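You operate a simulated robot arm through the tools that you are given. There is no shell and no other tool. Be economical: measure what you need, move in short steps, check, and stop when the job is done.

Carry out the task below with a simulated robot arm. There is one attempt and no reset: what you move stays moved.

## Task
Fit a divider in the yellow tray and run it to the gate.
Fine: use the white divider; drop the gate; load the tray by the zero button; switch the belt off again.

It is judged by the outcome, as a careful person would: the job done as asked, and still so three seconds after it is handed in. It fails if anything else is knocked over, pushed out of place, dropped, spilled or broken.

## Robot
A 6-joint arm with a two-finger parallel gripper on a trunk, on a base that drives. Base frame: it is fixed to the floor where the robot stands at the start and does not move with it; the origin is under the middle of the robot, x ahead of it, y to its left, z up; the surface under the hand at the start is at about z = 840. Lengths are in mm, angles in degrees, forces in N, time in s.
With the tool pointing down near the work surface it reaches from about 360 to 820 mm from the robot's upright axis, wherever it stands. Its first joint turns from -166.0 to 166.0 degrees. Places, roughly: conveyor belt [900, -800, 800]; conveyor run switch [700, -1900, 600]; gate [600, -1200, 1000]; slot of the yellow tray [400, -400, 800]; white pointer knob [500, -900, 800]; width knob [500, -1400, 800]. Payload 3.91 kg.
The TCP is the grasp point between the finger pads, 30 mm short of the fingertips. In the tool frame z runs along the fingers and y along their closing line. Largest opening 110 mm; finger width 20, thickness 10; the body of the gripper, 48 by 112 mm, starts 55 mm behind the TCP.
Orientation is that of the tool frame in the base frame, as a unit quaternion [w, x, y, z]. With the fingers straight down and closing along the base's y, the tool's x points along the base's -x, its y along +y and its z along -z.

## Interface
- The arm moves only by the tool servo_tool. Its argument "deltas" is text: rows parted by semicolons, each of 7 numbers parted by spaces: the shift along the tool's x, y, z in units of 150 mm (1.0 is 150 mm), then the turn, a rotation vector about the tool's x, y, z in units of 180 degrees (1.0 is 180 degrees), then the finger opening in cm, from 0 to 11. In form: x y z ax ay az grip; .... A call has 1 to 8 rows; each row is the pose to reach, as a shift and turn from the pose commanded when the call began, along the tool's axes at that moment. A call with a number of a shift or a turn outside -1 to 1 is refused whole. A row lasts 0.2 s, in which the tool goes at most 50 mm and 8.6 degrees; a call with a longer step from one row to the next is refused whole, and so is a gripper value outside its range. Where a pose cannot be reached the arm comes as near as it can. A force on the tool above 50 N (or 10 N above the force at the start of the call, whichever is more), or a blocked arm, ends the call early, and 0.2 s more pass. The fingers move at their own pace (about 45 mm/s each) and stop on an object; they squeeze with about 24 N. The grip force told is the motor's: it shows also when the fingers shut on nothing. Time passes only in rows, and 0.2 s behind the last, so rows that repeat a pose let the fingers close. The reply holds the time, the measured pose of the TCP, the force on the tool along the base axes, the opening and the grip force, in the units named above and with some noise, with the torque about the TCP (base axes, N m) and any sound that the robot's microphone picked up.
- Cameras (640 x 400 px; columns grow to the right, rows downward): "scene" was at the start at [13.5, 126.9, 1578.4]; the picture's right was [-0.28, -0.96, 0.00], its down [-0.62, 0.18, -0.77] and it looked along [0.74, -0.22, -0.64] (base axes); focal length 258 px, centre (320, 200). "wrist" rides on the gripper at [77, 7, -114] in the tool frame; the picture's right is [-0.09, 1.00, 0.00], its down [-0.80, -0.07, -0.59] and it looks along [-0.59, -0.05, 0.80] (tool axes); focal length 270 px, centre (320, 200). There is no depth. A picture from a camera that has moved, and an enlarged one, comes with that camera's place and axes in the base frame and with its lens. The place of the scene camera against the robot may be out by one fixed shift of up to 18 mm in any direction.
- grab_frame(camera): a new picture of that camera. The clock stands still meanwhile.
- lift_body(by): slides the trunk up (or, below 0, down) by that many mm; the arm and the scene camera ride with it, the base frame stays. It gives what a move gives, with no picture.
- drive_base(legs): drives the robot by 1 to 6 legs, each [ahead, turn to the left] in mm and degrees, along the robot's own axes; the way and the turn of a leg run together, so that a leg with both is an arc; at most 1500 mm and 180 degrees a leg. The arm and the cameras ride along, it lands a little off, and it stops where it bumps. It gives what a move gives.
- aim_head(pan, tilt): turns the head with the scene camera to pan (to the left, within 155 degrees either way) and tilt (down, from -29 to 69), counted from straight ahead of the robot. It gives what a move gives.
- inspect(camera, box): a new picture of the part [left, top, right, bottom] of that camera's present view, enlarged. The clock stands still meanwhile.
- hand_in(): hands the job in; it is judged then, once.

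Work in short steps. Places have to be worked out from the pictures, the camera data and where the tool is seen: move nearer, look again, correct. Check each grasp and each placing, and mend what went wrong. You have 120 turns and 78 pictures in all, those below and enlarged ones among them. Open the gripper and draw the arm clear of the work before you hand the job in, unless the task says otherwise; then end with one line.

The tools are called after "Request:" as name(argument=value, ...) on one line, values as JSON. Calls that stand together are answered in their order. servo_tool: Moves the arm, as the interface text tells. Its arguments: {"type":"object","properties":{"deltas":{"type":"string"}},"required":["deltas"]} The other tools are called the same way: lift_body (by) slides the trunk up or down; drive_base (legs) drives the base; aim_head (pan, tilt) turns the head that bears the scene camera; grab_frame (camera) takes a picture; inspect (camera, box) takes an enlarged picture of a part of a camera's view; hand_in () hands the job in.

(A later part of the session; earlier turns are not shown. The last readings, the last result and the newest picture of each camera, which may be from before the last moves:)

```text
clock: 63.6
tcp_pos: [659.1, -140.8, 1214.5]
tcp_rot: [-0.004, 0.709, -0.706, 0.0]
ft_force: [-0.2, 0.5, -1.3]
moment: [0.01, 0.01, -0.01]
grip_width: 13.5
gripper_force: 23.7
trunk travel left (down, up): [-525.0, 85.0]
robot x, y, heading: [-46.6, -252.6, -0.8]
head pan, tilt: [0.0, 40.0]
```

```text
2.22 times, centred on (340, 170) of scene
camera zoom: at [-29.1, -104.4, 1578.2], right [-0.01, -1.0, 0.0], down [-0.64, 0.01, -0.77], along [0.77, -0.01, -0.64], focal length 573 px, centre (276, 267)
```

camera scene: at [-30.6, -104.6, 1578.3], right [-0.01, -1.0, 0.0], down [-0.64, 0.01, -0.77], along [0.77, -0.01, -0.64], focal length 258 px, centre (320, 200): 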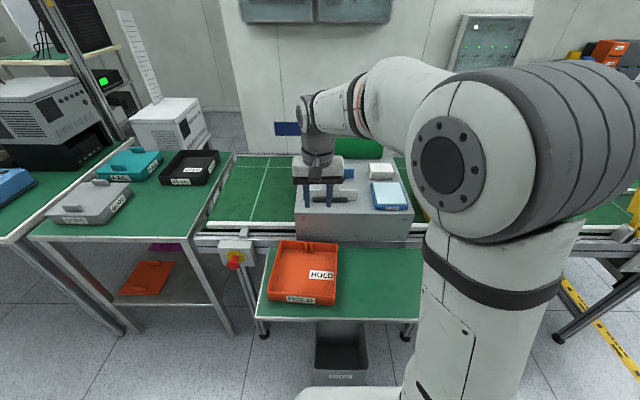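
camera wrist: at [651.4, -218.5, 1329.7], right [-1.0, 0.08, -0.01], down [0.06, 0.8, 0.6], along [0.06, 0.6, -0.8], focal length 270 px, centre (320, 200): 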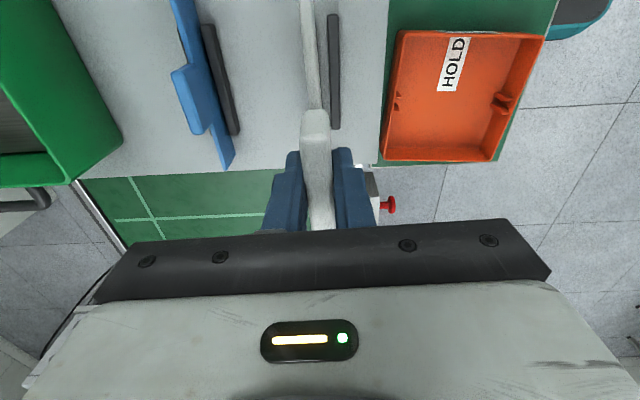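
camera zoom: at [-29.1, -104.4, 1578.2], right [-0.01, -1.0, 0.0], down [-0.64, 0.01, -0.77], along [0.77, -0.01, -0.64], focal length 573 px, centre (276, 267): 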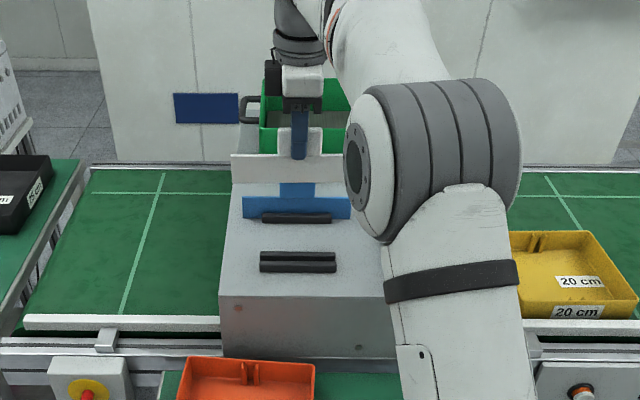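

The divider is held by its tab (13.5 mm), its bottom about 71 mm below the TCP. I retract over the bridge while turning the tool back to close along y.

Request:
servo_tool(deltas="0 0.2 0 0 0 0 0; 0 0.45 0 0 0 0 0; 0 0.7 0 0 0 0.03 0; 0 0.9 0 0 0 0.0711 0; 0 1 0 0 0 0.1122 0; 0 1 0 0 0 0.1533 0; 0 1 0 0 0 0.1944 0; 0 1 0 0 0 0.2355 0")

Request:
servo_tool(deltas="0 0 0 0 0 0.0422 0; 0 0 0 0 0 0.0844 0; 0 0 0 0 0 0.1266 0; 0 0 0 0 0 0.1688 0; 0 0 0 0 0 0.211 0; 0 0 0 0 0 0.2533 0; 0 0 0 0 0 0.2633 0")

Request:
drive_base(legs=[[0, -90], [590, 0], [0, 90], [150, 0]])

Request:
grab_frame(camera="scene")

```text
clock: 65.4
tcp_pos: [506.6, -144.2, 1214.3]
tcp_rot: [0.004, -0.404, 0.915, 0.001]
ft_force: [-0.1, 0.2, -1.2]
moment: [-0.03, -0.01, 0.02]
grip_width: 13.5
gripper_force: 23.9
trunk travel left (down, up): [-525.0, 85.0]
robot x, y, heading: [-45.2, -251.2, -0.7]
head pan, tilt: [0.0, 40.0]
```

```text
clock: 67.0
tcp_pos: [507.2, -145.0, 1214.0]
tcp_rot: [0.003, -0.003, 1.0, 0.002]
ft_force: [0.0, 0.1, -0.9]
moment: [0.01, -0.03, 0.03]
grip_width: 13.7
gripper_force: 23.9
trunk travel left (down, up): [-525.0, 85.0]
robot x, y, heading: [-48.7, -255.4, -0.4]
head pan, tilt: [0.0, 40.0]
```

```text
clock: 79.2
tcp_pos: [640.3, -765.5, 1213.6]
tcp_rot: [0.002, 0.003, 1.0, 0.002]
ft_force: [0.2, -0.1, -0.6]
moment: [-0.03, 0.05, -0.02]
grip_width: 13.4
gripper_force: 23.7
trunk travel left (down, up): [-525.0, 85.0]
robot x, y, heading: [83.3, -874.4, -0.6]
head pan, tilt: [0.0, 40.0]
```

```text
39 pictures are left
camera scene: at [104.1, -725.5, 1578.2], right [-0.01, -1.0, 0.0], down [-0.64, 0.01, -0.77], along [0.77, -0.01, -0.64], focal length 258 px, centre (320, 200)
```

scene: 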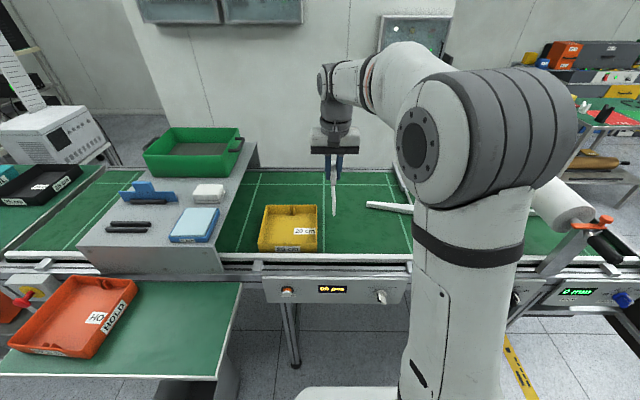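

Now I move over the tray centre at about (758, -619) and lower to about z 1080.

Request:
servo_tool(deltas="-0.16 0.19 0.18 0 0 0 0; -0.32 0.38 0.36 0 0 0 0; -0.48 0.58 0.54 0 0 0 0; -0.64 0.78 0.72 0 0 0 0; -0.78 0.97 0.88 0 0 0 0; -0.78 0.97 0.88 0 0 0 0")

Request:
grab_frame(camera="wrist")

Request:
inspect(camera="scene", box=[210, 120, 370, 280])

```text
clock: 80.5
tcp_pos: [756.6, -617.9, 1087.3]
tcp_rot: [0.004, 0.002, 1.0, 0.003]
ft_force: [0.0, -0.2, 0.2]
moment: [0.03, 0.01, 0.01]
grip_width: 13.4
gripper_force: 24.5
trunk travel left (down, up): [-525.0, 85.0]
robot x, y, heading: [81.7, -873.9, -0.8]
head pan, tilt: [0.0, 40.0]
```

```text
38 pictures are left
camera wrist: at [678.5, -610.6, 1200.0], right [0.09, 1.0, 0.01], down [0.8, -0.08, 0.6], along [0.6, -0.05, -0.8], focal length 270 px, centre (320, 200)
```

wrist: 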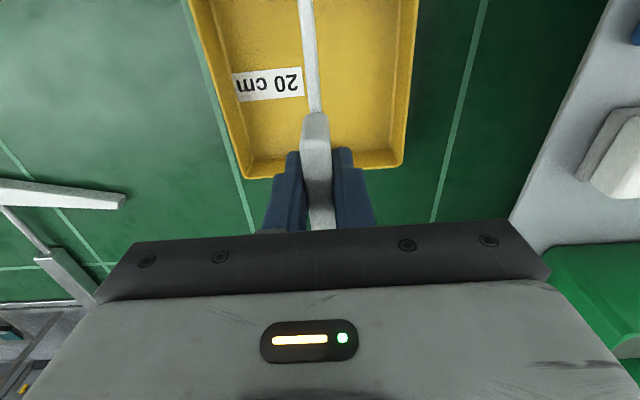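

```text
2.50 times, centred on (290, 200) of scene
camera zoom: at [101.9, -725.8, 1578.3], right [-0.01, -1.0, 0.0], down [-0.64, 0.01, -0.77], along [0.77, -0.01, -0.64], focal length 644 px, centre (395, 200)
```

zoom: 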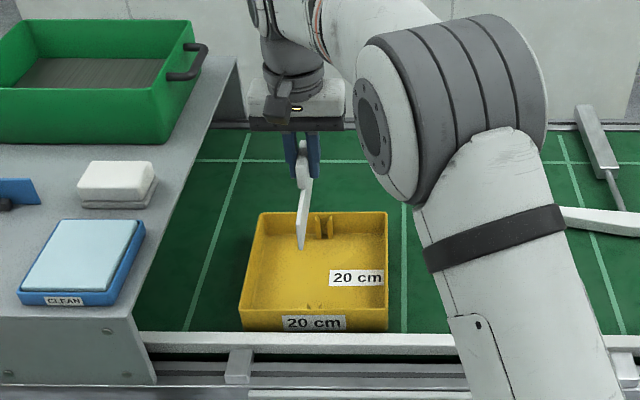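

The tray's far rim corners put its centre line at y ≈ -621. I straighten the small tilt, shift about 3 mm and lower so the divider's bottom is just above the rim, then look again.

Request:
servo_tool(deltas="-0.01 -0.02 0.22 0.002 0.0025 0 0; -0.01 -0.02 0.44 0.002 0.0025 0 0; -0.01 -0.02 0.66 0.002 0.0025 0 0; -0.01 -0.02 0.66 0.002 0.0025 0 0")

Request:
grab_frame(camera="wrist")

Request:
inspect(camera="scene", box=[240, 160, 340, 270])

```text
clock: 81.5
tcp_pos: [757.6, -620.1, 985.6]
tcp_rot: [-0.001, 0.002, 1.0, -0.001]
ft_force: [0.0, 0.4, -1.0]
moment: [0.03, 0.0, -0.03]
grip_width: 13.5
gripper_force: 23.9
trunk travel left (down, up): [-525.0, 85.0]
robot x, y, heading: [80.7, -880.6, -1.0]
head pan, tilt: [0.0, 40.0]
```

```text
36 pictures are left
camera wrist: at [679.9, -613.3, 1099.9], right [0.09, 1.0, 0.0], down [0.8, -0.07, 0.59], along [0.59, -0.06, -0.81], focal length 270 px, centre (320, 200)
```

wrist: 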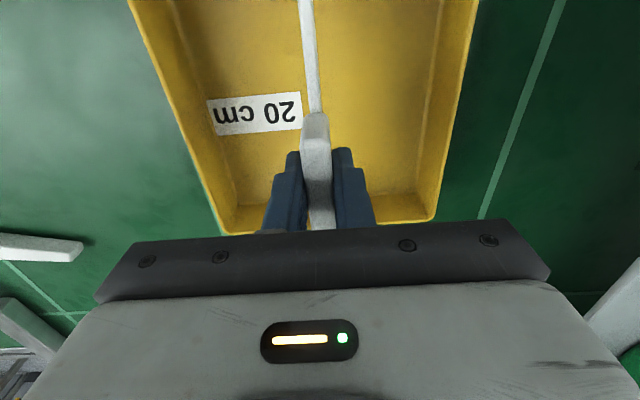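

```text
3.64 times, centred on (290, 215) of scene
camera zoom: at [102.2, -725.8, 1578.2], right [-0.01, -1.0, 0.0], down [-0.64, 0.01, -0.77], along [0.77, -0.01, -0.64], focal length 937 px, centre (429, 146)
```

zoom: 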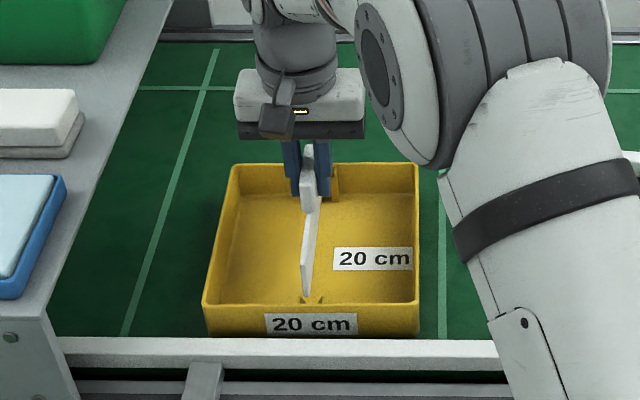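

The divider measures about 180 mm long. Relative to the tray it needs to go about 5 mm toward -y and about 9 mm in +x. I shift and compare again.

Request:
servo_tool(deltas="-0.06 -0.03 0 0 0 0 0; -0.06 -0.03 0.06 0 0 0 0; -0.06 -0.03 0.06 0 0 0 0")

Request:
inspect(camera="scene", box=[255, 190, 325, 250])

Request:
inspect(camera="wrist", box=[200, 0, 460, 240])

```text
clock: 82.3
tcp_pos: [767.3, -626.4, 977.7]
tcp_rot: [0.0, 0.003, 1.0, -0.001]
ft_force: [-1.8, 0.3, 8.9]
moment: [0.06, -0.69, 0.1]
grip_width: 13.9
gripper_force: 24.2
trunk travel left (down, up): [-525.0, 85.0]
robot x, y, heading: [82.3, -874.5, -0.9]
head pan, tilt: [0.0, 40.0]
```

```text
6.67 times, centred on (290, 220) of scene
camera zoom: at [100.5, -726.0, 1578.3], right [-0.01, -1.0, 0.0], down [-0.64, 0.01, -0.77], along [0.77, -0.01, -0.64], focal length 1718 px, centre (520, 67)
```

zoom: 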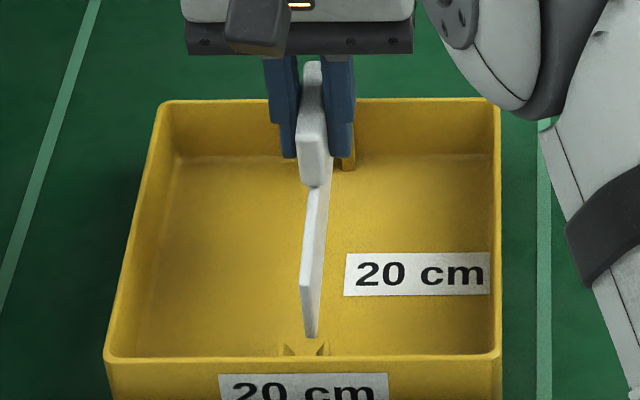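

```text
1.67 times, centred on (330, 120) of wrist
camera zoom: at [689.8, -618.8, 1092.1], right [0.09, 1.0, 0.0], down [0.8, -0.07, 0.6], along [0.59, -0.06, -0.8], focal length 450 px, centre (303, 333)
```

zoom: 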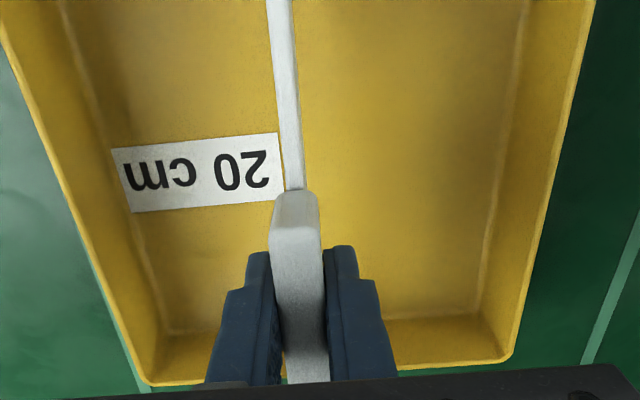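

The reading shows light contact at the divider's far end, probably a far rib top because y went about 3 mm too far. I lift, correct to y ≈ -623.5 and x ≈ 763, and look.

Request:
servo_tool(deltas="0 0 -0.07 0 0 0 0; 0.025 0.02 -0.07 0 0 0 0; 0.025 0.02 -0.07 0 0 0 0")

Request:
inspect(camera="scene", box=[265, 195, 315, 245])

```text
clock: 83.2
tcp_pos: [764.0, -624.6, 986.4]
tcp_rot: [0.0, 0.002, 1.0, -0.001]
ft_force: [0.2, -0.3, -0.1]
moment: [-0.01, 0.0, 0.01]
grip_width: 13.3
gripper_force: 24.1
trunk travel left (down, up): [-525.0, 85.0]
robot x, y, heading: [81.3, -875.3, -0.8]
head pan, tilt: [0.0, 40.0]
```

```text
8.00 times, centred on (290, 220) of scene
camera zoom: at [102.1, -725.8, 1578.2], right [-0.01, -1.0, 0.0], down [-0.64, 0.01, -0.77], along [0.77, -0.01, -0.64], focal length 2062 px, centre (560, 40)
```

zoom: 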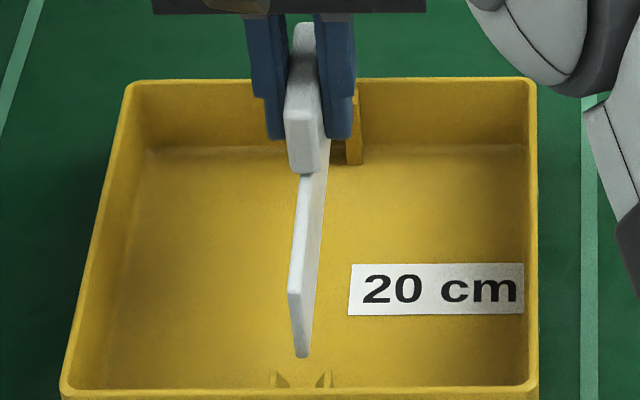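

The near ribs are centred about 1.5 mm toward +y from the divider. I correct that and ease down, watching for contact.

Request:
servo_tool(deltas="0 0.01 0 0 0 0 0; 0 0.01 0.05 0 0 0 0; 0 0.01 0.09 0 0 0 0; 0 0.01 0.12 0 0 0 0; 0 0.01 0.12 0 0 0 0")

```text
clock: 84.3
tcp_pos: [764.0, -621.5, 968.7]
tcp_rot: [-0.001, 0.002, 1.0, -0.001]
ft_force: [-4.9, 0.8, 9.2]
moment: [0.0, -0.66, 0.03]
grip_width: 13.6
gripper_force: 23.9
trunk travel left (down, up): [-525.0, 85.0]
robot x, y, heading: [83.5, -878.4, -0.6]
head pan, tilt: [0.0, 40.0]
```

Contact again, with a push toward -x at the far end, so the divider sits too far in +x. I lift 5 mm, move back 6 mm and try again.

Request:
servo_tool(deltas="0 0 -0.04 0 0 0 0; 0.04 -0.01 -0.04 0 0 0 0; 0.04 -0.01 0 0 0 0 0; 0.04 -0.01 0.03 0 0 0 0; 0.04 -0.01 0.03 0 0 0 0")

Request:
inspect(camera="scene", box=[265, 195, 315, 245])

```text
clock: 85.5
tcp_pos: [757.6, -625.0, 964.2]
tcp_rot: [0.0, 0.003, 1.0, -0.001]
ft_force: [-5.0, 1.8, 7.9]
moment: [0.06, -0.62, 0.09]
grip_width: 13.6
gripper_force: 24.4
trunk travel left (down, up): [-525.0, 85.0]
robot x, y, heading: [84.7, -877.2, -0.6]
head pan, tilt: [0.0, 40.0]
```

```text
8.00 times, centred on (290, 220) of scene
camera zoom: at [100.3, -726.1, 1578.3], right [-0.01, -1.0, 0.0], down [-0.64, 0.01, -0.77], along [0.77, -0.01, -0.64], focal length 2062 px, centre (560, 40)
```

zoom: 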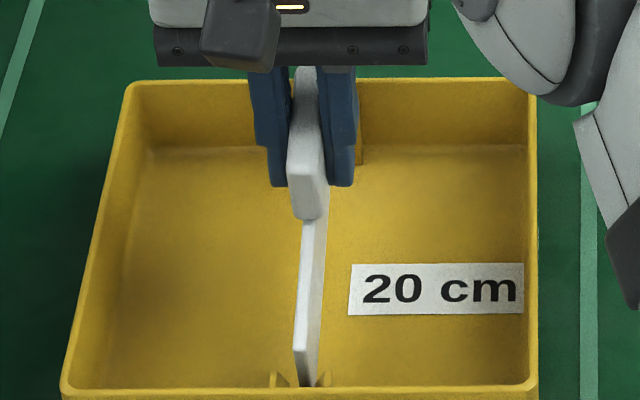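

Near end looks roughly between its ribs, but the far end still touches. I enlarge both ends strongly to judge alignment.

Request:
inspect(camera="scene", box=[278, 228, 302, 248])

Request:
inspect(camera="scene", box=[274, 195, 316, 225])

```text
16.00 times, centred on (290, 238) of scene
camera zoom: at [100.3, -726.1, 1578.3], right [-0.01, -1.0, 0.0], down [-0.64, 0.01, -0.77], along [0.77, -0.01, -0.64], focal length 4124 px, centre (800, -408)
```

zoom: 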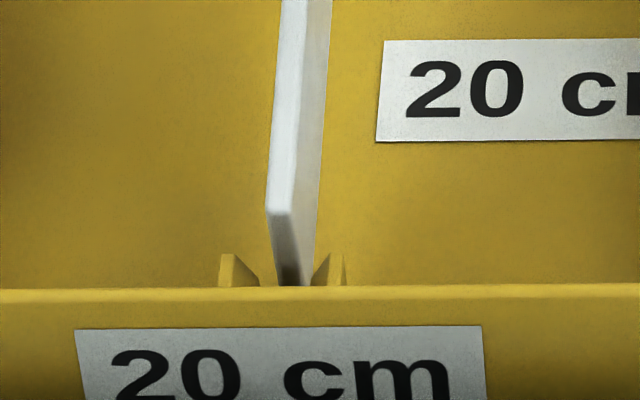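

```text
13.33 times, centred on (295, 210) of scene
camera zoom: at [100.3, -726.1, 1578.3], right [-0.01, -1.0, 0.0], down [-0.64, 0.01, -0.77], along [0.77, -0.01, -0.64], focal length 3436 px, centre (653, 67)
```

zoom: 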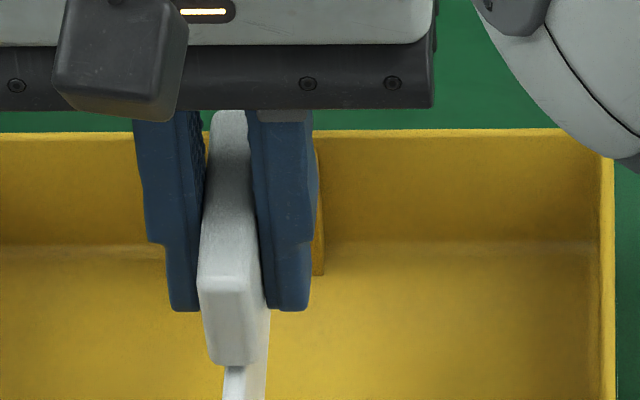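

The slot is about 12 mm wide with lead-ins, and the plate is about 1 mm off toward -y. The contact force pushes toward -x, so I lift a little, nudge y +1.2 and x -3, and ease down again.

Request:
servo_tool(deltas="0 0 -0.05 0 0 0 0; 0.02 0.008 -0.05 0 0 0 0; 0.02 0.008 -0.02 0 0 0 0; 0.02 0.008 -0.02 0 0 0 0")

Request:
servo_tool(deltas="0 0 0.02 0 0 0 0; 0 0 0.03 0 0 0 0; 0 0 0.03 0 0 0 0")

```text
clock: 86.5
tcp_pos: [754.2, -623.4, 966.3]
tcp_rot: [-0.001, 0.002, 1.0, -0.001]
ft_force: [-0.4, 0.6, -0.8]
moment: [0.0, 0.04, 0.02]
grip_width: 13.3
gripper_force: 24.4
trunk travel left (down, up): [-525.0, 85.0]
robot x, y, heading: [86.0, -874.7, -0.5]
head pan, tilt: [0.0, 40.0]
```

```text
clock: 87.3
tcp_pos: [754.5, -623.3, 963.4]
tcp_rot: [0.0, 0.002, 1.0, 0.0]
ft_force: [1.2, 0.2, 7.2]
moment: [0.0, -0.76, 0.03]
grip_width: 13.6
gripper_force: 24.1
trunk travel left (down, up): [-525.0, 85.0]
robot x, y, heading: [85.7, -878.4, -0.9]
head pan, tilt: [0.0, 40.0]
```

Contact is again flat, at the far end only, around TCP z 965. I raise the divider to get an unobstructed look at the far ribs and the divider's bottom edge.

Request:
servo_tool(deltas="0 0 -0.25 0 0 0 0; 0 0 -0.5 0 0 0 0; 0.2 0 -0.7 0 0 0 0; 0.5 0 -0.75 0 0 0 0; 0.5 0 -0.75 0 0 0 0")

Request:
inspect(camera="scene", box=[255, 175, 325, 250])

Request:
inspect(camera="wrist", box=[200, 0, 460, 200])

```text
clock: 88.5
tcp_pos: [680.8, -621.5, 1075.4]
tcp_rot: [-0.001, 0.002, 1.0, -0.001]
ft_force: [-0.2, 0.7, -0.4]
moment: [-0.01, -0.02, 0.0]
grip_width: 13.3
gripper_force: 23.4
trunk travel left (down, up): [-525.0, 85.0]
robot x, y, heading: [83.7, -874.7, -0.6]
head pan, tilt: [0.0, 40.0]
```

```text
5.33 times, centred on (290, 212) of scene
camera zoom: at [102.7, -725.7, 1578.2], right [-0.01, -1.0, 0.0], down [-0.64, 0.01, -0.77], along [0.77, -0.01, -0.64], focal length 1374 px, centre (480, 133)
```

zoom: 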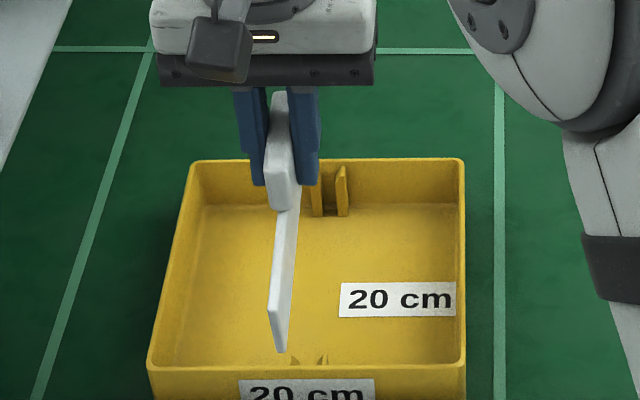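

```text
2.00 times, centred on (330, 100) of wrist
camera zoom: at [603.7, -614.6, 1189.2], right [0.09, 1.0, 0.0], down [0.8, -0.07, 0.59], along [0.59, -0.06, -0.81], focal length 541 px, centre (300, 400)
```

zoom: 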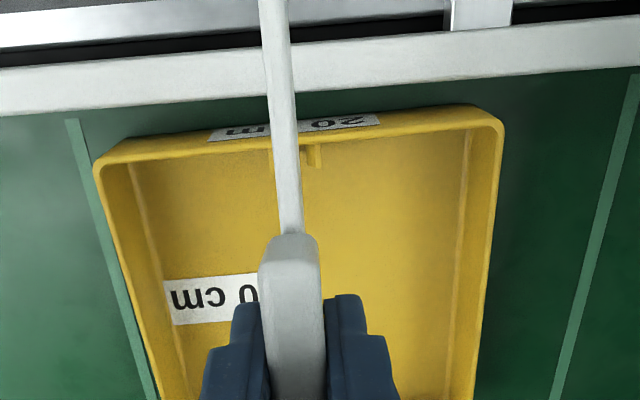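

Far ribs form a slot about 8 mm wide with flared tops. Tray centre by the wrist view is x ≈ 759 and y ≈ -623, so alignment is close. The stop lies about 14 mm below the rib tops, where the lead-in narrows, and the free tray should self-centre. I return to x ≈ 758 and press down gently.

Request:
servo_tool(deltas="-0.3 -0.005 0 0 0 0 0; -0.515 -0.005 0.1 0 0 0 0; -0.515 -0.005 0.4 0 0 0 0; -0.515 -0.005 0.65 0 0 0 0; -0.515 -0.005 0.65 0 0 0 0")

Request:
servo_tool(deltas="0 0 0.05 0 0 0 0; 0 0 0.08 0 0 0 0; 0 0 0.11 0 0 0 0; 0 0 0.14 0 0 0 0; 0 0 0.14 0 0 0 0")

Request:
inspect(camera="scene", box=[255, 180, 325, 250])

```text
clock: 89.8
tcp_pos: [757.7, -624.1, 977.4]
tcp_rot: [0.0, 0.003, 1.0, -0.001]
ft_force: [-0.5, -0.8, -0.3]
moment: [0.03, 0.0, 0.0]
grip_width: 13.6
gripper_force: 24.0
trunk travel left (down, up): [-525.0, 85.0]
robot x, y, heading: [82.4, -876.2, -0.5]
head pan, tilt: [0.0, 40.0]
```

```text
clock: 91.0
tcp_pos: [756.6, -624.1, 957.9]
tcp_rot: [0.0, 0.003, 1.0, -0.001]
ft_force: [-5.8, 0.1, 8.9]
moment: [0.0, -0.6, 0.01]
grip_width: 13.3
gripper_force: 24.2
trunk travel left (down, up): [-525.0, 85.0]
robot x, y, heading: [85.5, -877.3, -0.7]
head pan, tilt: [0.0, 40.0]
```

```text
5.71 times, centred on (290, 215) of scene
camera zoom: at [100.0, -726.2, 1578.3], right [-0.01, -1.0, 0.0], down [-0.64, 0.01, -0.77], along [0.77, -0.01, -0.64], focal length 1473 px, centre (491, 114)
```

zoom: 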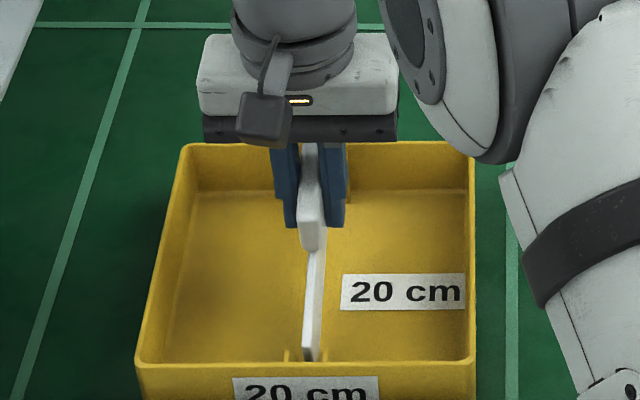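

The force stays near 9 N and the moment near 0.65 N·m however deep I go. So the divider is pivoting in the grip with its far end caught on a rib top or the rim. I raise it and turn the tool so the scene camera sees it broadside and I can measure tilt and length.

Request:
servo_tool(deltas="0 0 -0.25 0 0 0 0; 0 0 -0.5 0 0 0 0; 0 0 -0.8 0 0 0 0; 0 0 -0.8 0 0 0.045 0; 0 0 -0.8 0 0 0.09 0; 0 0 -0.8 0 0 0.135 0; 0 0 -0.8 0 0 0.18 0; 0 0 -0.8 0 0 0.225 0")

Request:
servo_tool(deltas="0 0 0 0 0 0.045 0; 0 0 0 0 0 0.09 0; 0 0 0 0 0 0.135 0; 0 0 0 0 0 0.18 0; 0 0 0 0 0 0.225 0; 0 0 0 0 0 0.27 0; 0 0 0 0 0 0.27 0")

Request:
inspect(camera="scene", box=[240, 150, 340, 250])

```text
clock: 92.8
tcp_pos: [757.9, -623.9, 1076.0]
tcp_rot: [-0.001, 0.35, 0.937, -0.002]
ft_force: [-0.8, 0.2, -1.7]
moment: [0.0, 0.01, -0.01]
grip_width: 13.5
gripper_force: 24.3
trunk travel left (down, up): [-525.0, 85.0]
robot x, y, heading: [80.6, -873.6, -0.6]
head pan, tilt: [0.0, 40.0]
```

```text
clock: 94.3
tcp_pos: [758.6, -622.9, 1075.6]
tcp_rot: [0.0, 0.704, 0.71, 0.0]
ft_force: [-0.4, 0.6, -1.3]
moment: [0.0, -0.02, 0.03]
grip_width: 13.4
gripper_force: 24.3
trunk travel left (down, up): [-525.0, 85.0]
robot x, y, heading: [84.7, -876.7, -0.6]
head pan, tilt: [0.0, 40.0]
```

```text
4.00 times, centred on (290, 200) of scene
camera zoom: at [102.2, -725.8, 1578.2], right [-0.01, -1.0, 0.0], down [-0.64, 0.01, -0.77], along [0.77, -0.01, -0.64], focal length 1031 px, centre (440, 200)
```

zoom: 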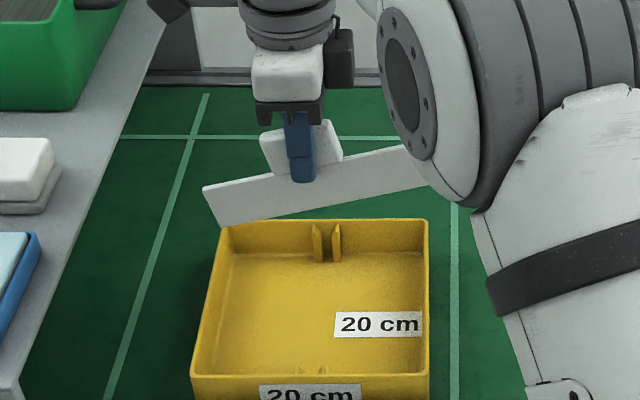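

The broadside view shows the divider tilted about 13° in the grip (near end low), roughly 184–190 mm long. The first contact was the far rim, from going too far in +x. I tilt the tool 13° about its closing axis to level the divider and check.

Request:
servo_tool(deltas="0 0 0 0 0.04 0 0; 0 0 0 0 0.072 0 0; 0 0 0 0 0.072 0 0")

Request:
inspect(camera="scene", box=[240, 150, 340, 250])

```text
clock: 95.2
tcp_pos: [759.8, -624.3, 1075.6]
tcp_rot: [-0.08, 0.699, 0.707, 0.078]
ft_force: [0.5, 0.3, -0.9]
moment: [0.0, 0.03, -0.02]
grip_width: 13.5
gripper_force: 23.9
trunk travel left (down, up): [-525.0, 85.0]
robot x, y, heading: [82.4, -873.4, -0.6]
head pan, tilt: [0.0, 40.0]
```

```text
4.00 times, centred on (290, 200) of scene
camera zoom: at [102.2, -725.7, 1578.2], right [-0.01, -1.0, 0.0], down [-0.64, 0.01, -0.77], along [0.77, -0.01, -0.64], focal length 1031 px, centre (440, 200)
```

zoom: 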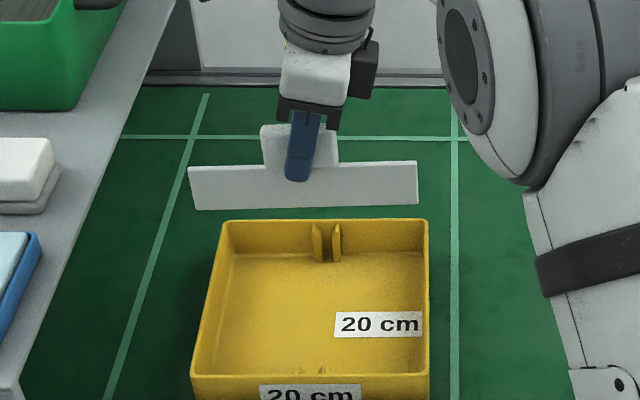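

The divider is nearly level (about 1.3° left to correct) and appears about 3–4 mm toward its near end in the grip. I swing back about the vertical to the insertion heading, then add the last bit of tilt.

Request:
servo_tool(deltas="0 0 0 0.0101 0 -0.0438 0; 0 0 0 0.0203 0 -0.0877 0; 0 0 0 0.0304 0 -0.1315 0; 0 0 0 0.0405 0 -0.1753 0; 0 0 0 0.0506 0 -0.2192 0; 0 0 0 0.0608 0 -0.263 0")

Request:
servo_tool(deltas="0 0 0 0.0101 0 -0.0438 0; 0 0 0 0.0203 0 -0.0877 0; 0 0 0 0.0304 0 -0.1315 0; 0 0 0 0.0405 0 -0.1753 0; 0 0 0 0.0506 0 -0.2192 0; 0 0 0 0.0506 0 -0.2192 0")

Request:
servo_tool(deltas="0 0 0 0 0.007 0 0; 0 0 0 0 0.007 0 0")

```text
clock: 96.5
tcp_pos: [759.1, -623.5, 1075.9]
tcp_rot: [-0.107, 0.345, 0.932, 0.038]
ft_force: [-0.3, -0.6, -0.4]
moment: [-0.01, 0.03, 0.01]
grip_width: 13.5
gripper_force: 23.7
trunk travel left (down, up): [-525.0, 85.0]
robot x, y, heading: [83.6, -876.2, -0.7]
head pan, tilt: [0.0, 40.0]
```

```text
clock: 98.0
tcp_pos: [758.9, -623.6, 1076.3]
tcp_rot: [-0.114, 0.002, 0.993, -0.002]
ft_force: [-0.4, 0.1, -0.4]
moment: [-0.01, -0.01, -0.02]
grip_width: 13.3
gripper_force: 23.4
trunk travel left (down, up): [-525.0, 85.0]
robot x, y, heading: [86.4, -875.2, -0.7]
head pan, tilt: [0.0, 40.0]
```

```text
clock: 98.5
tcp_pos: [759.1, -624.9, 1076.2]
tcp_rot: [-0.125, 0.002, 0.992, -0.001]
ft_force: [-0.6, -0.4, -0.6]
moment: [0.03, 0.01, 0.02]
grip_width: 13.3
gripper_force: 23.5
trunk travel left (down, up): [-525.0, 85.0]
robot x, y, heading: [84.9, -877.7, -0.8]
head pan, tilt: [0.0, 40.0]
```

Now I lower (tool axes are tilted 14.4°) until the divider's bottom edge is just above the rim, and compare both ends.

Request:
servo_tool(deltas="-0.055 0 0.197 0 0 0 0; -0.11 0 0.394 0 0 0 0; -0.165 0 0.591 0 0 0 0; -0.165 0 0.591 0 0 0 0")

Request:
inspect(camera="scene", box=[255, 180, 325, 250])

Request:
inspect(camera="scene", box=[278, 225, 302, 245])

```text
clock: 99.5
tcp_pos: [762.1, -621.5, 985.0]
tcp_rot: [-0.125, 0.003, 0.992, 0.0]
ft_force: [0.0, -0.8, -1.5]
moment: [-0.02, -0.02, -0.03]
grip_width: 13.4
gripper_force: 24.0
trunk travel left (down, up): [-525.0, 85.0]
robot x, y, heading: [84.8, -876.8, -0.7]
head pan, tilt: [0.0, 40.0]
```

```text
5.71 times, centred on (290, 215) of scene
camera zoom: at [102.2, -725.8, 1578.2], right [-0.01, -1.0, 0.0], down [-0.64, 0.01, -0.77], along [0.77, -0.01, -0.64], focal length 1473 px, centre (491, 114)
```

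zoom: 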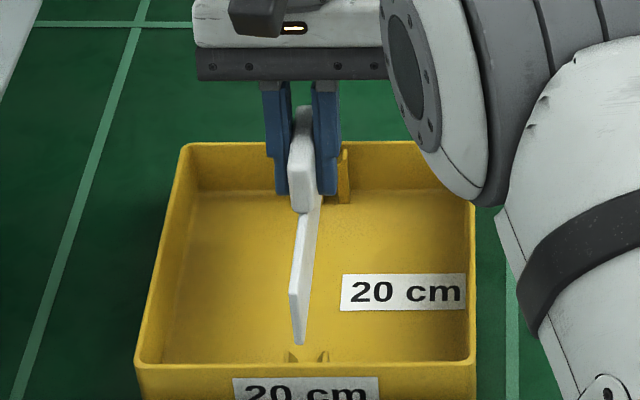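

```text
16.00 times, centred on (290, 235) of scene
camera zoom: at [102.2, -725.8, 1578.2], right [-0.01, -1.0, 0.0], down [-0.64, 0.01, -0.77], along [0.77, -0.01, -0.64], focal length 4124 px, centre (800, -360)
```

zoom: 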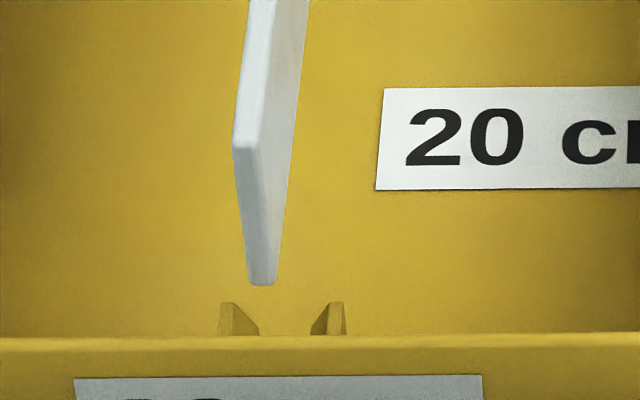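

The near end sits about 3.5 mm too far toward +y relative to its ribs, and x looks right. I shift -3.4 mm in y, lower 8 mm and check.

Request:
servo_tool(deltas="0 -0.023 0 0 0 0 0; -0.013 -0.023 0.052 0 0 0 0; -0.013 -0.023 0.052 0 0 0 0")

Request:
inspect(camera="scene", box=[278, 225, 302, 245])

```text
clock: 100.3
tcp_pos: [761.7, -626.6, 977.6]
tcp_rot: [-0.124, 0.002, 0.992, -0.001]
ft_force: [-1.6, 0.8, 7.3]
moment: [0.04, -0.75, 0.06]
grip_width: 13.4
gripper_force: 24.1
trunk travel left (down, up): [-525.0, 85.0]
robot x, y, heading: [80.3, -875.8, -0.7]
head pan, tilt: [0.0, 40.0]
```

```text
16.00 times, centred on (290, 235) of scene
camera zoom: at [101.0, -726.1, 1578.4], right [-0.01, -1.0, 0.0], down [-0.64, 0.01, -0.77], along [0.77, -0.01, -0.64], focal length 4124 px, centre (800, -360)
```

zoom: 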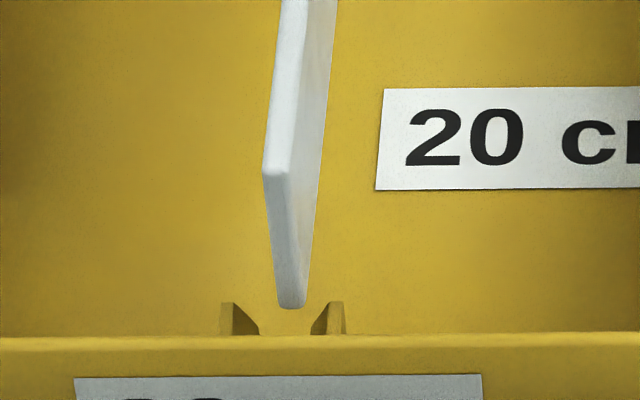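

It touches at the far end again while the near end still has about 6 mm of gap, so x is too large. I lift, move back 4 mm in x and +1 in y, and lower again.

Request:
servo_tool(deltas="0.01 0 -0.04 0 0 0 0; 0.036 0.006 -0.033 0 0 0 0; 0.036 0.006 -0.033 0 0 0 0; 0.028 0.006 0 0 0 0 0; 0.028 0.006 0 0 0 0 0")

Request:
inspect(camera="scene", box=[278, 225, 302, 245])

```text
clock: 101.5
tcp_pos: [755.5, -626.9, 975.9]
tcp_rot: [-0.126, 0.002, 0.992, -0.002]
ft_force: [-0.1, -0.3, -1.0]
moment: [0.0, 0.03, -0.03]
grip_width: 13.7
gripper_force: 24.0
trunk travel left (down, up): [-525.0, 85.0]
robot x, y, heading: [84.7, -875.5, -0.6]
head pan, tilt: [0.0, 40.0]
```

```text
16.00 times, centred on (290, 235) of scene
camera zoom: at [102.2, -725.8, 1578.2], right [-0.01, -1.0, 0.0], down [-0.64, 0.01, -0.77], along [0.77, -0.01, -0.64], focal length 4124 px, centre (800, -360)
```

zoom: 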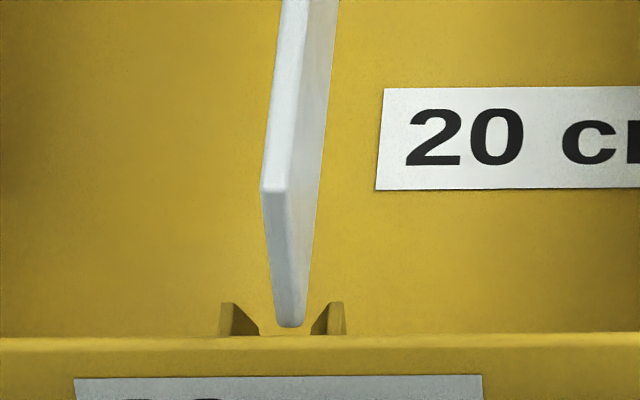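

No contact now at a lower height, so x was the problem. I nudge +y by 1 mm and descend slowly.

Request:
servo_tool(deltas="0 0.007 0 0 0 0 0; -0.008 0.007 0.032 0 0 0 0; -0.016 0.007 0.064 0 0 0 0; -0.016 0.007 0.064 0 0 0 0")

```text
clock: 102.5
tcp_pos: [755.6, -627.0, 967.2]
tcp_rot: [-0.126, 0.003, 0.992, -0.001]
ft_force: [0.4, -0.8, -0.4]
moment: [0.01, -0.06, 0.0]
grip_width: 13.7
gripper_force: 24.4
trunk travel left (down, up): [-525.0, 85.0]
robot x, y, heading: [82.4, -877.2, -0.8]
head pan, tilt: [0.0, 40.0]
```

Free at z 967. I continue down in small steps.

Request:
servo_tool(deltas="-0.012 0 0.048 0 0 0 0; -0.02 0 0.08 0 0 0 0; -0.02 0 0.08 0 0 0 0")

Request:
inspect(camera="scene", box=[265, 195, 315, 245])

```text
clock: 103.3
tcp_pos: [754.4, -626.7, 954.5]
tcp_rot: [-0.125, 0.002, 0.992, -0.001]
ft_force: [1.8, 2.8, 0.7]
moment: [0.18, -0.06, 0.02]
grip_width: 13.3
gripper_force: 23.9
trunk travel left (down, up): [-525.0, 85.0]
robot x, y, heading: [86.3, -874.3, -0.7]
head pan, tilt: [0.0, 40.0]
```

```text
8.00 times, centred on (290, 220) of scene
camera zoom: at [102.4, -725.5, 1578.2], right [-0.01, -1.0, 0.0], down [-0.64, 0.01, -0.77], along [0.77, -0.01, -0.64], focal length 2062 px, centre (560, 40)
```

zoom: 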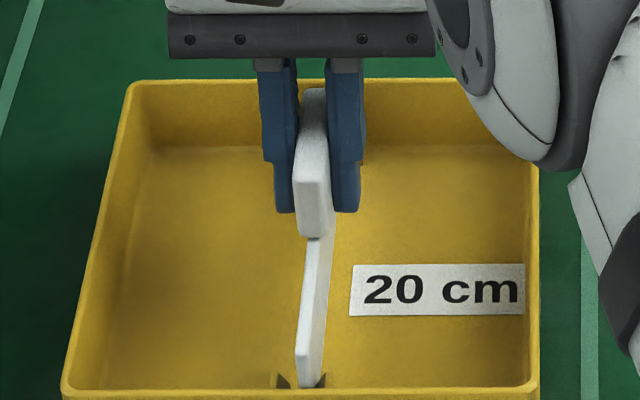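

It's in the slot with slight side contact (Fy +2.8), so I relieve +1.5 mm in y and go further down.

Request:
servo_tool(deltas="0 0.01 0 0 0 0 0; -0.012 0.01 0.048 0 0 0 0; -0.02 0.01 0.08 0 0 0 0; -0.02 0.01 0.08 0 0 0 0")

Request:
servo_tool(deltas="-0.008 0 0.032 0 0 0 0; -0.014 0 0.055 0 0 0 0; -0.014 0 0.055 0 0 0 0")

```text
clock: 104.3
tcp_pos: [754.8, -624.6, 942.9]
tcp_rot: [-0.125, 0.003, 0.992, 0.001]
ft_force: [2.0, 0.5, 0.3]
moment: [-0.03, -0.02, -0.01]
grip_width: 13.7
gripper_force: 23.9
trunk travel left (down, up): [-525.0, 85.0]
robot x, y, heading: [85.3, -875.4, -0.5]
head pan, tilt: [0.0, 40.0]
```

```text
clock: 105.2
tcp_pos: [755.8, -626.0, 933.2]
tcp_rot: [-0.126, 0.002, 0.992, -0.002]
ft_force: [-0.3, 0.3, -0.5]
moment: [-0.01, -0.01, 0.0]
grip_width: 13.5
gripper_force: 23.5
trunk travel left (down, up): [-525.0, 85.0]
robot x, y, heading: [86.6, -873.2, -0.6]
head pan, tilt: [0.0, 40.0]
```

Sliding freely down the slot; a few millimetres more until it bottoms.

Request:
servo_tool(deltas="-0.004 0 0.016 0 0 0 0; -0.008 0 0.032 0 0 0 0; -0.008 0 0.032 0 0 0 0")

Request:
servo_tool(deltas="-0.003 0 0.013 0 0 0 0; -0.006 0 0.024 0 0 0 0; -0.006 0 0.024 0 0 0 0")

Request:
inspect(camera="scene", box=[255, 190, 325, 250])

```text
clock: 106.0
tcp_pos: [755.0, -625.6, 930.9]
tcp_rot: [-0.123, 0.003, 0.992, -0.001]
ft_force: [4.7, -0.4, 18.6]
moment: [-0.04, -0.09, 0.0]
grip_width: 13.8
gripper_force: 24.4
trunk travel left (down, up): [-525.0, 85.0]
robot x, y, heading: [86.1, -876.2, -1.0]
head pan, tilt: [0.0, 40.0]
```

```text
clock: 106.8
tcp_pos: [754.2, -625.0, 924.9]
tcp_rot: [-0.126, 0.003, 0.992, -0.002]
ft_force: [0.7, 1.5, 15.8]
moment: [0.09, 0.23, 0.01]
grip_width: 13.8
gripper_force: 24.0
trunk travel left (down, up): [-525.0, 85.0]
robot x, y, heading: [82.3, -874.8, -0.8]
head pan, tilt: [0.0, 40.0]
```

```text
6.67 times, centred on (290, 220) of scene
camera zoom: at [100.4, -726.4, 1578.1], right [-0.01, -1.0, 0.0], down [-0.64, 0.01, -0.77], along [0.77, -0.01, -0.64], focal length 1718 px, centre (520, 67)
```

zoom: 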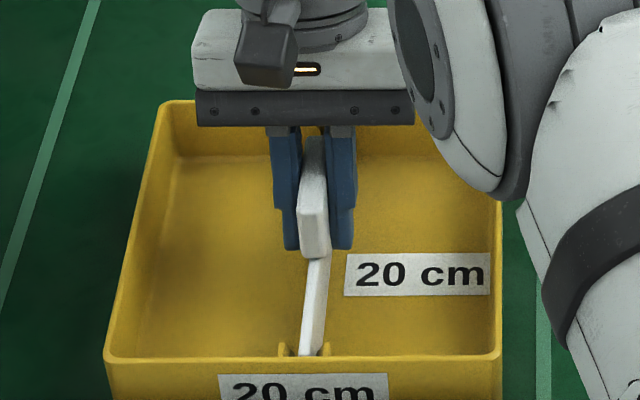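

It has bottomed out in the slot, level with no moment, and the bar top is near the rim. I release and withdraw straight up.

Request:
servo_tool(deltas="0 0 0 0 0 0 3; 0 0 0 0 0 0 5; 0 0 0 0 0 0 5; 0.05 0 -0.194 0 0 0 5; 0.1 0 -0.388 0 0 0 5; 0.15 0 -0.582 0 0 0 5; 0.2 0 -0.775 0 0 0 5; 0.2 0 -0.775 0 0 0 5")

Request:
inspect(camera="scene", box=[245, 170, 335, 250])

Request:
grab_frame(camera="wrist")

```text
clock: 108.5
tcp_pos: [756.2, -623.7, 1044.6]
tcp_rot: [-0.126, 0.002, 0.992, -0.001]
ft_force: [-0.5, -0.3, 0.0]
moment: [-0.02, 0.02, 0.01]
grip_width: 50.0
gripper_force: 0.0
trunk travel left (down, up): [-525.0, 85.0]
robot x, y, heading: [79.1, -874.2, -0.6]
head pan, tilt: [0.0, 40.0]
```

```text
5.00 times, centred on (290, 210) of scene
camera zoom: at [102.3, -725.9, 1578.2], right [-0.01, -1.0, 0.0], down [-0.64, 0.01, -0.77], along [0.77, -0.01, -0.64], focal length 1289 px, centre (470, 150)
```

zoom: 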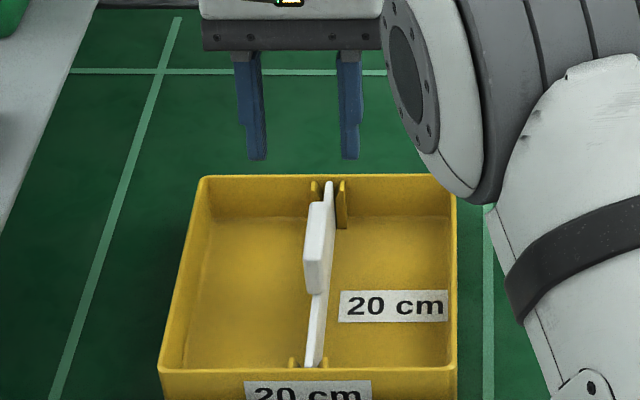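

```text
16 pictures are left
camera wrist: at [709.4, -616.1, 1174.5], right [0.09, 1.0, -0.02], down [0.92, -0.07, 0.38], along [0.37, -0.06, -0.93], focal length 270 px, centre (320, 200)
```

wrist: 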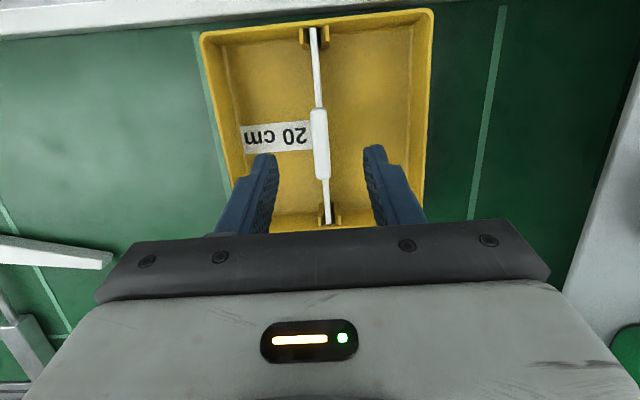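

The divider is seated in both slots. Now the gate: I untilt and retract the arm, drive to y ≈ -1200, and look.

Request:
servo_tool(deltas="0.28 0 -0.14 0 0 0 4; 0.56 0 -0.28 0 -0.035 0 3; 0.84 0 -0.4 0 -0.079 0 2; 1 0 -0.5 0 -0.079 0 1; 1 0 -0.7 0 -0.079 0 1; 1 0 -0.7 0 -0.079 0 1")

Request:
drive_base(legs=[[-150, 0], [0, -90], [330, 0], [0, 90]])

Request:
aim_head(pan=-5, tilt=40)

Request:
grab_frame(camera="scene")

```text
clock: 110.0
tcp_pos: [635.5, -623.4, 1184.9]
tcp_rot: [-0.001, 0.002, 1.0, -0.002]
ft_force: [0.5, -0.4, 0.3]
moment: [0.01, -0.03, -0.01]
grip_width: 10.3
gripper_force: 0.0
trunk travel left (down, up): [-525.0, 85.0]
robot x, y, heading: [85.1, -875.2, -0.8]
head pan, tilt: [0.0, 40.0]
```

```text
clock: 120.7
tcp_pos: [491.0, -955.9, 1184.7]
tcp_rot: [-0.001, 0.001, 1.0, -0.001]
ft_force: [-0.4, -0.1, 0.3]
moment: [-0.01, -0.01, -0.02]
grip_width: 9.9
gripper_force: 0.2
trunk travel left (down, up): [-525.0, 85.0]
robot x, y, heading: [-59.9, -1212.4, -1.0]
head pan, tilt: [0.0, 40.0]
```

```text
clock: 121.3
tcp_pos: [492.2, -956.0, 1183.7]
tcp_rot: [-0.001, 0.002, 1.0, 0.0]
ft_force: [0.2, -0.2, -0.3]
moment: [-0.01, 0.03, -0.01]
grip_width: 10.1
gripper_force: 0.2
trunk travel left (down, up): [-525.0, 85.0]
robot x, y, heading: [-61.7, -1209.5, -1.1]
head pan, tilt: [-5.0, 40.0]
```

```text
15 pictures are left
camera scene: at [-42.4, -1070.2, 1578.3], right [-0.1, -0.99, 0.0], down [-0.64, 0.07, -0.77], along [0.76, -0.08, -0.64], focal length 258 px, centre (320, 200)
```

scene: 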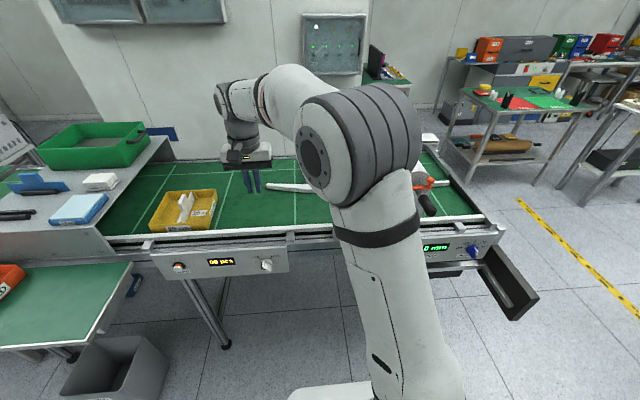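

The arm hides the gate from here. I move another 260 mm along so the gate appears to the left of the arm.

Request:
drive_base(legs=[[0, -90], [260, 0], [0, 90]])

Request:
aim_head(pan=5, tilt=38)

Request:
grab_frame(camera="scene")

```text
clock: 131.0
tcp_pos: [485.2, -1232.1, 1184.6]
tcp_rot: [-0.001, 0.013, 1.0, -0.001]
ft_force: [0.2, -0.5, 0.7]
moment: [0.0, -0.01, -0.02]
grip_width: 10.2
gripper_force: 0.0
trunk travel left (down, up): [-525.0, 85.0]
robot x, y, heading: [-69.1, -1479.3, -2.7]
head pan, tilt: [-5.0, 40.0]
```

```text
clock: 131.7
tcp_pos: [484.5, -1232.7, 1185.0]
tcp_rot: [-0.002, 0.012, 1.0, -0.001]
ft_force: [0.2, 0.5, 0.6]
moment: [-0.02, 0.01, 0.03]
grip_width: 10.1
gripper_force: 0.1
trunk travel left (down, up): [-525.0, 85.0]
robot x, y, heading: [-74.5, -1478.1, -2.8]
head pan, tilt: [5.0, 38.0]
```

```text
14 pictures are left
camera scene: at [-49.4, -1323.8, 1581.2], right [0.04, -1.0, 0.0], down [-0.62, -0.02, -0.79], along [0.79, 0.03, -0.62], focal length 258 px, centre (320, 200)
```

scene: 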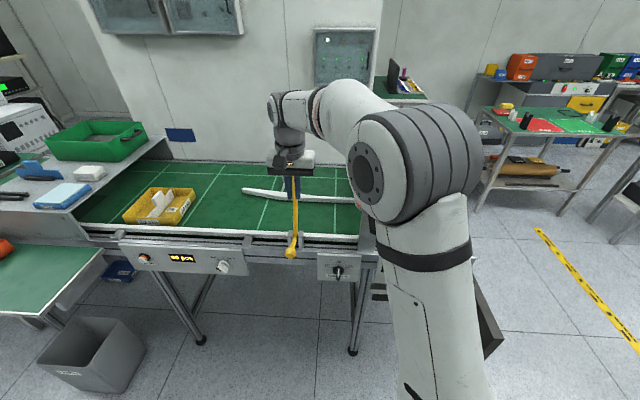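

The gate is in view near (293, 230), with the width knob beside it. I enlarge.

Request:
inspect(camera="scene", box=[220, 165, 370, 285])

Request:
grab_frame(camera="wrist")

```text
3.33 times, centred on (295, 225) of scene
camera zoom: at [-49.4, -1323.8, 1581.2], right [0.04, -1.0, 0.0], down [-0.62, -0.02, -0.79], along [0.79, 0.03, -0.62], focal length 859 px, centre (403, 117)
```

zoom: 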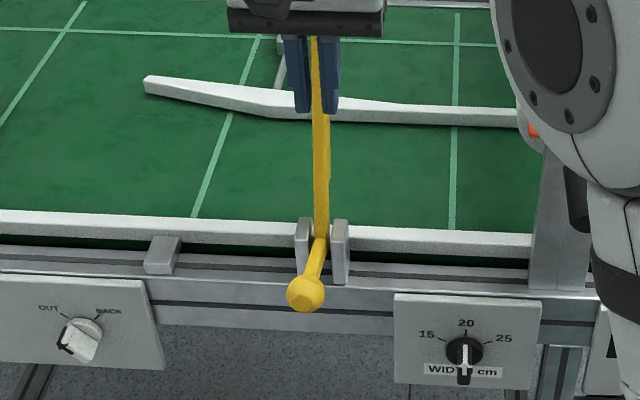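

```text
12 pictures are left
camera wrist: at [407.5, -1223.3, 1298.7], right [0.11, 0.99, 0.0], down [0.8, -0.09, 0.59], along [0.59, -0.07, -0.81], focal length 270 px, centre (320, 200)
```

wrist: 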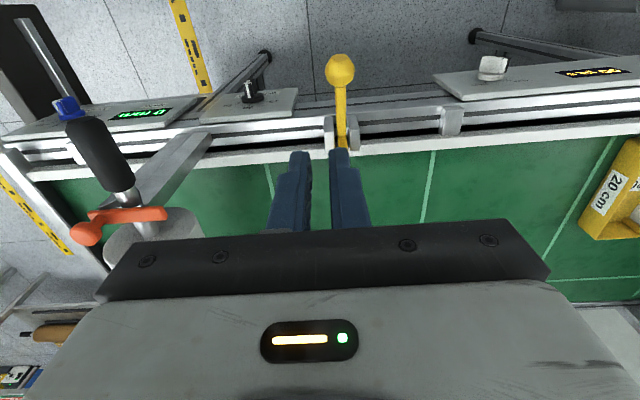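

The width knob reads 20 and suits the 20 cm tray. Gate pivot is at about (584, -1211, 900), the arm leans about 13° belt-ward, and the ball lever is at (480, -1208, 929). I close the fingers, retract slightly and drive 120 mm nearer for reach. I'll also read the OUT/BACK knob.

Request:
servo_tool(deltas="0.2 0.07 0 0 0 0 0; 0.45 0.14 0 0 0 0 0; 0.45 0.14 0 0 0 0 0")

Request:
drive_base(legs=[[120, 0]])

Request:
inspect(camera="scene", box=[170, 230, 260, 310])

```text
clock: 132.5
tcp_pos: [414.7, -1210.0, 1181.9]
tcp_rot: [-0.001, 0.013, 1.0, -0.002]
ft_force: [0.1, 0.2, 0.3]
moment: [0.0, 0.0, -0.01]
grip_width: 0.0
gripper_force: 24.6
trunk travel left (down, up): [-525.0, 85.0]
robot x, y, heading: [-72.1, -1481.7, -2.6]
head pan, tilt: [5.0, 38.0]
```

```text
clock: 133.7
tcp_pos: [535.6, -1213.6, 1180.8]
tcp_rot: [-0.002, 0.012, 1.0, -0.001]
ft_force: [-0.3, 0.1, -0.1]
moment: [0.02, 0.02, 0.0]
grip_width: 0.0
gripper_force: 23.4
trunk travel left (down, up): [-525.0, 85.0]
robot x, y, heading: [44.5, -1484.2, -2.5]
head pan, tilt: [5.0, 38.0]
```

```text
5.00 times, centred on (215, 270) of scene
camera zoom: at [71.1, -1329.0, 1581.2], right [0.04, -1.0, 0.0], down [-0.62, -0.03, -0.79], along [0.79, 0.03, -0.62], focal length 1289 px, centre (845, -150)
```

zoom: 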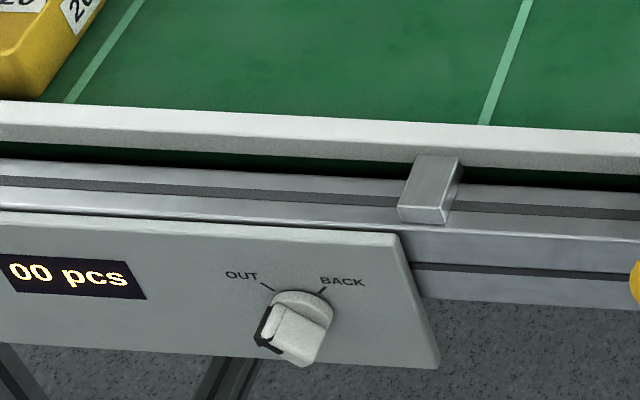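

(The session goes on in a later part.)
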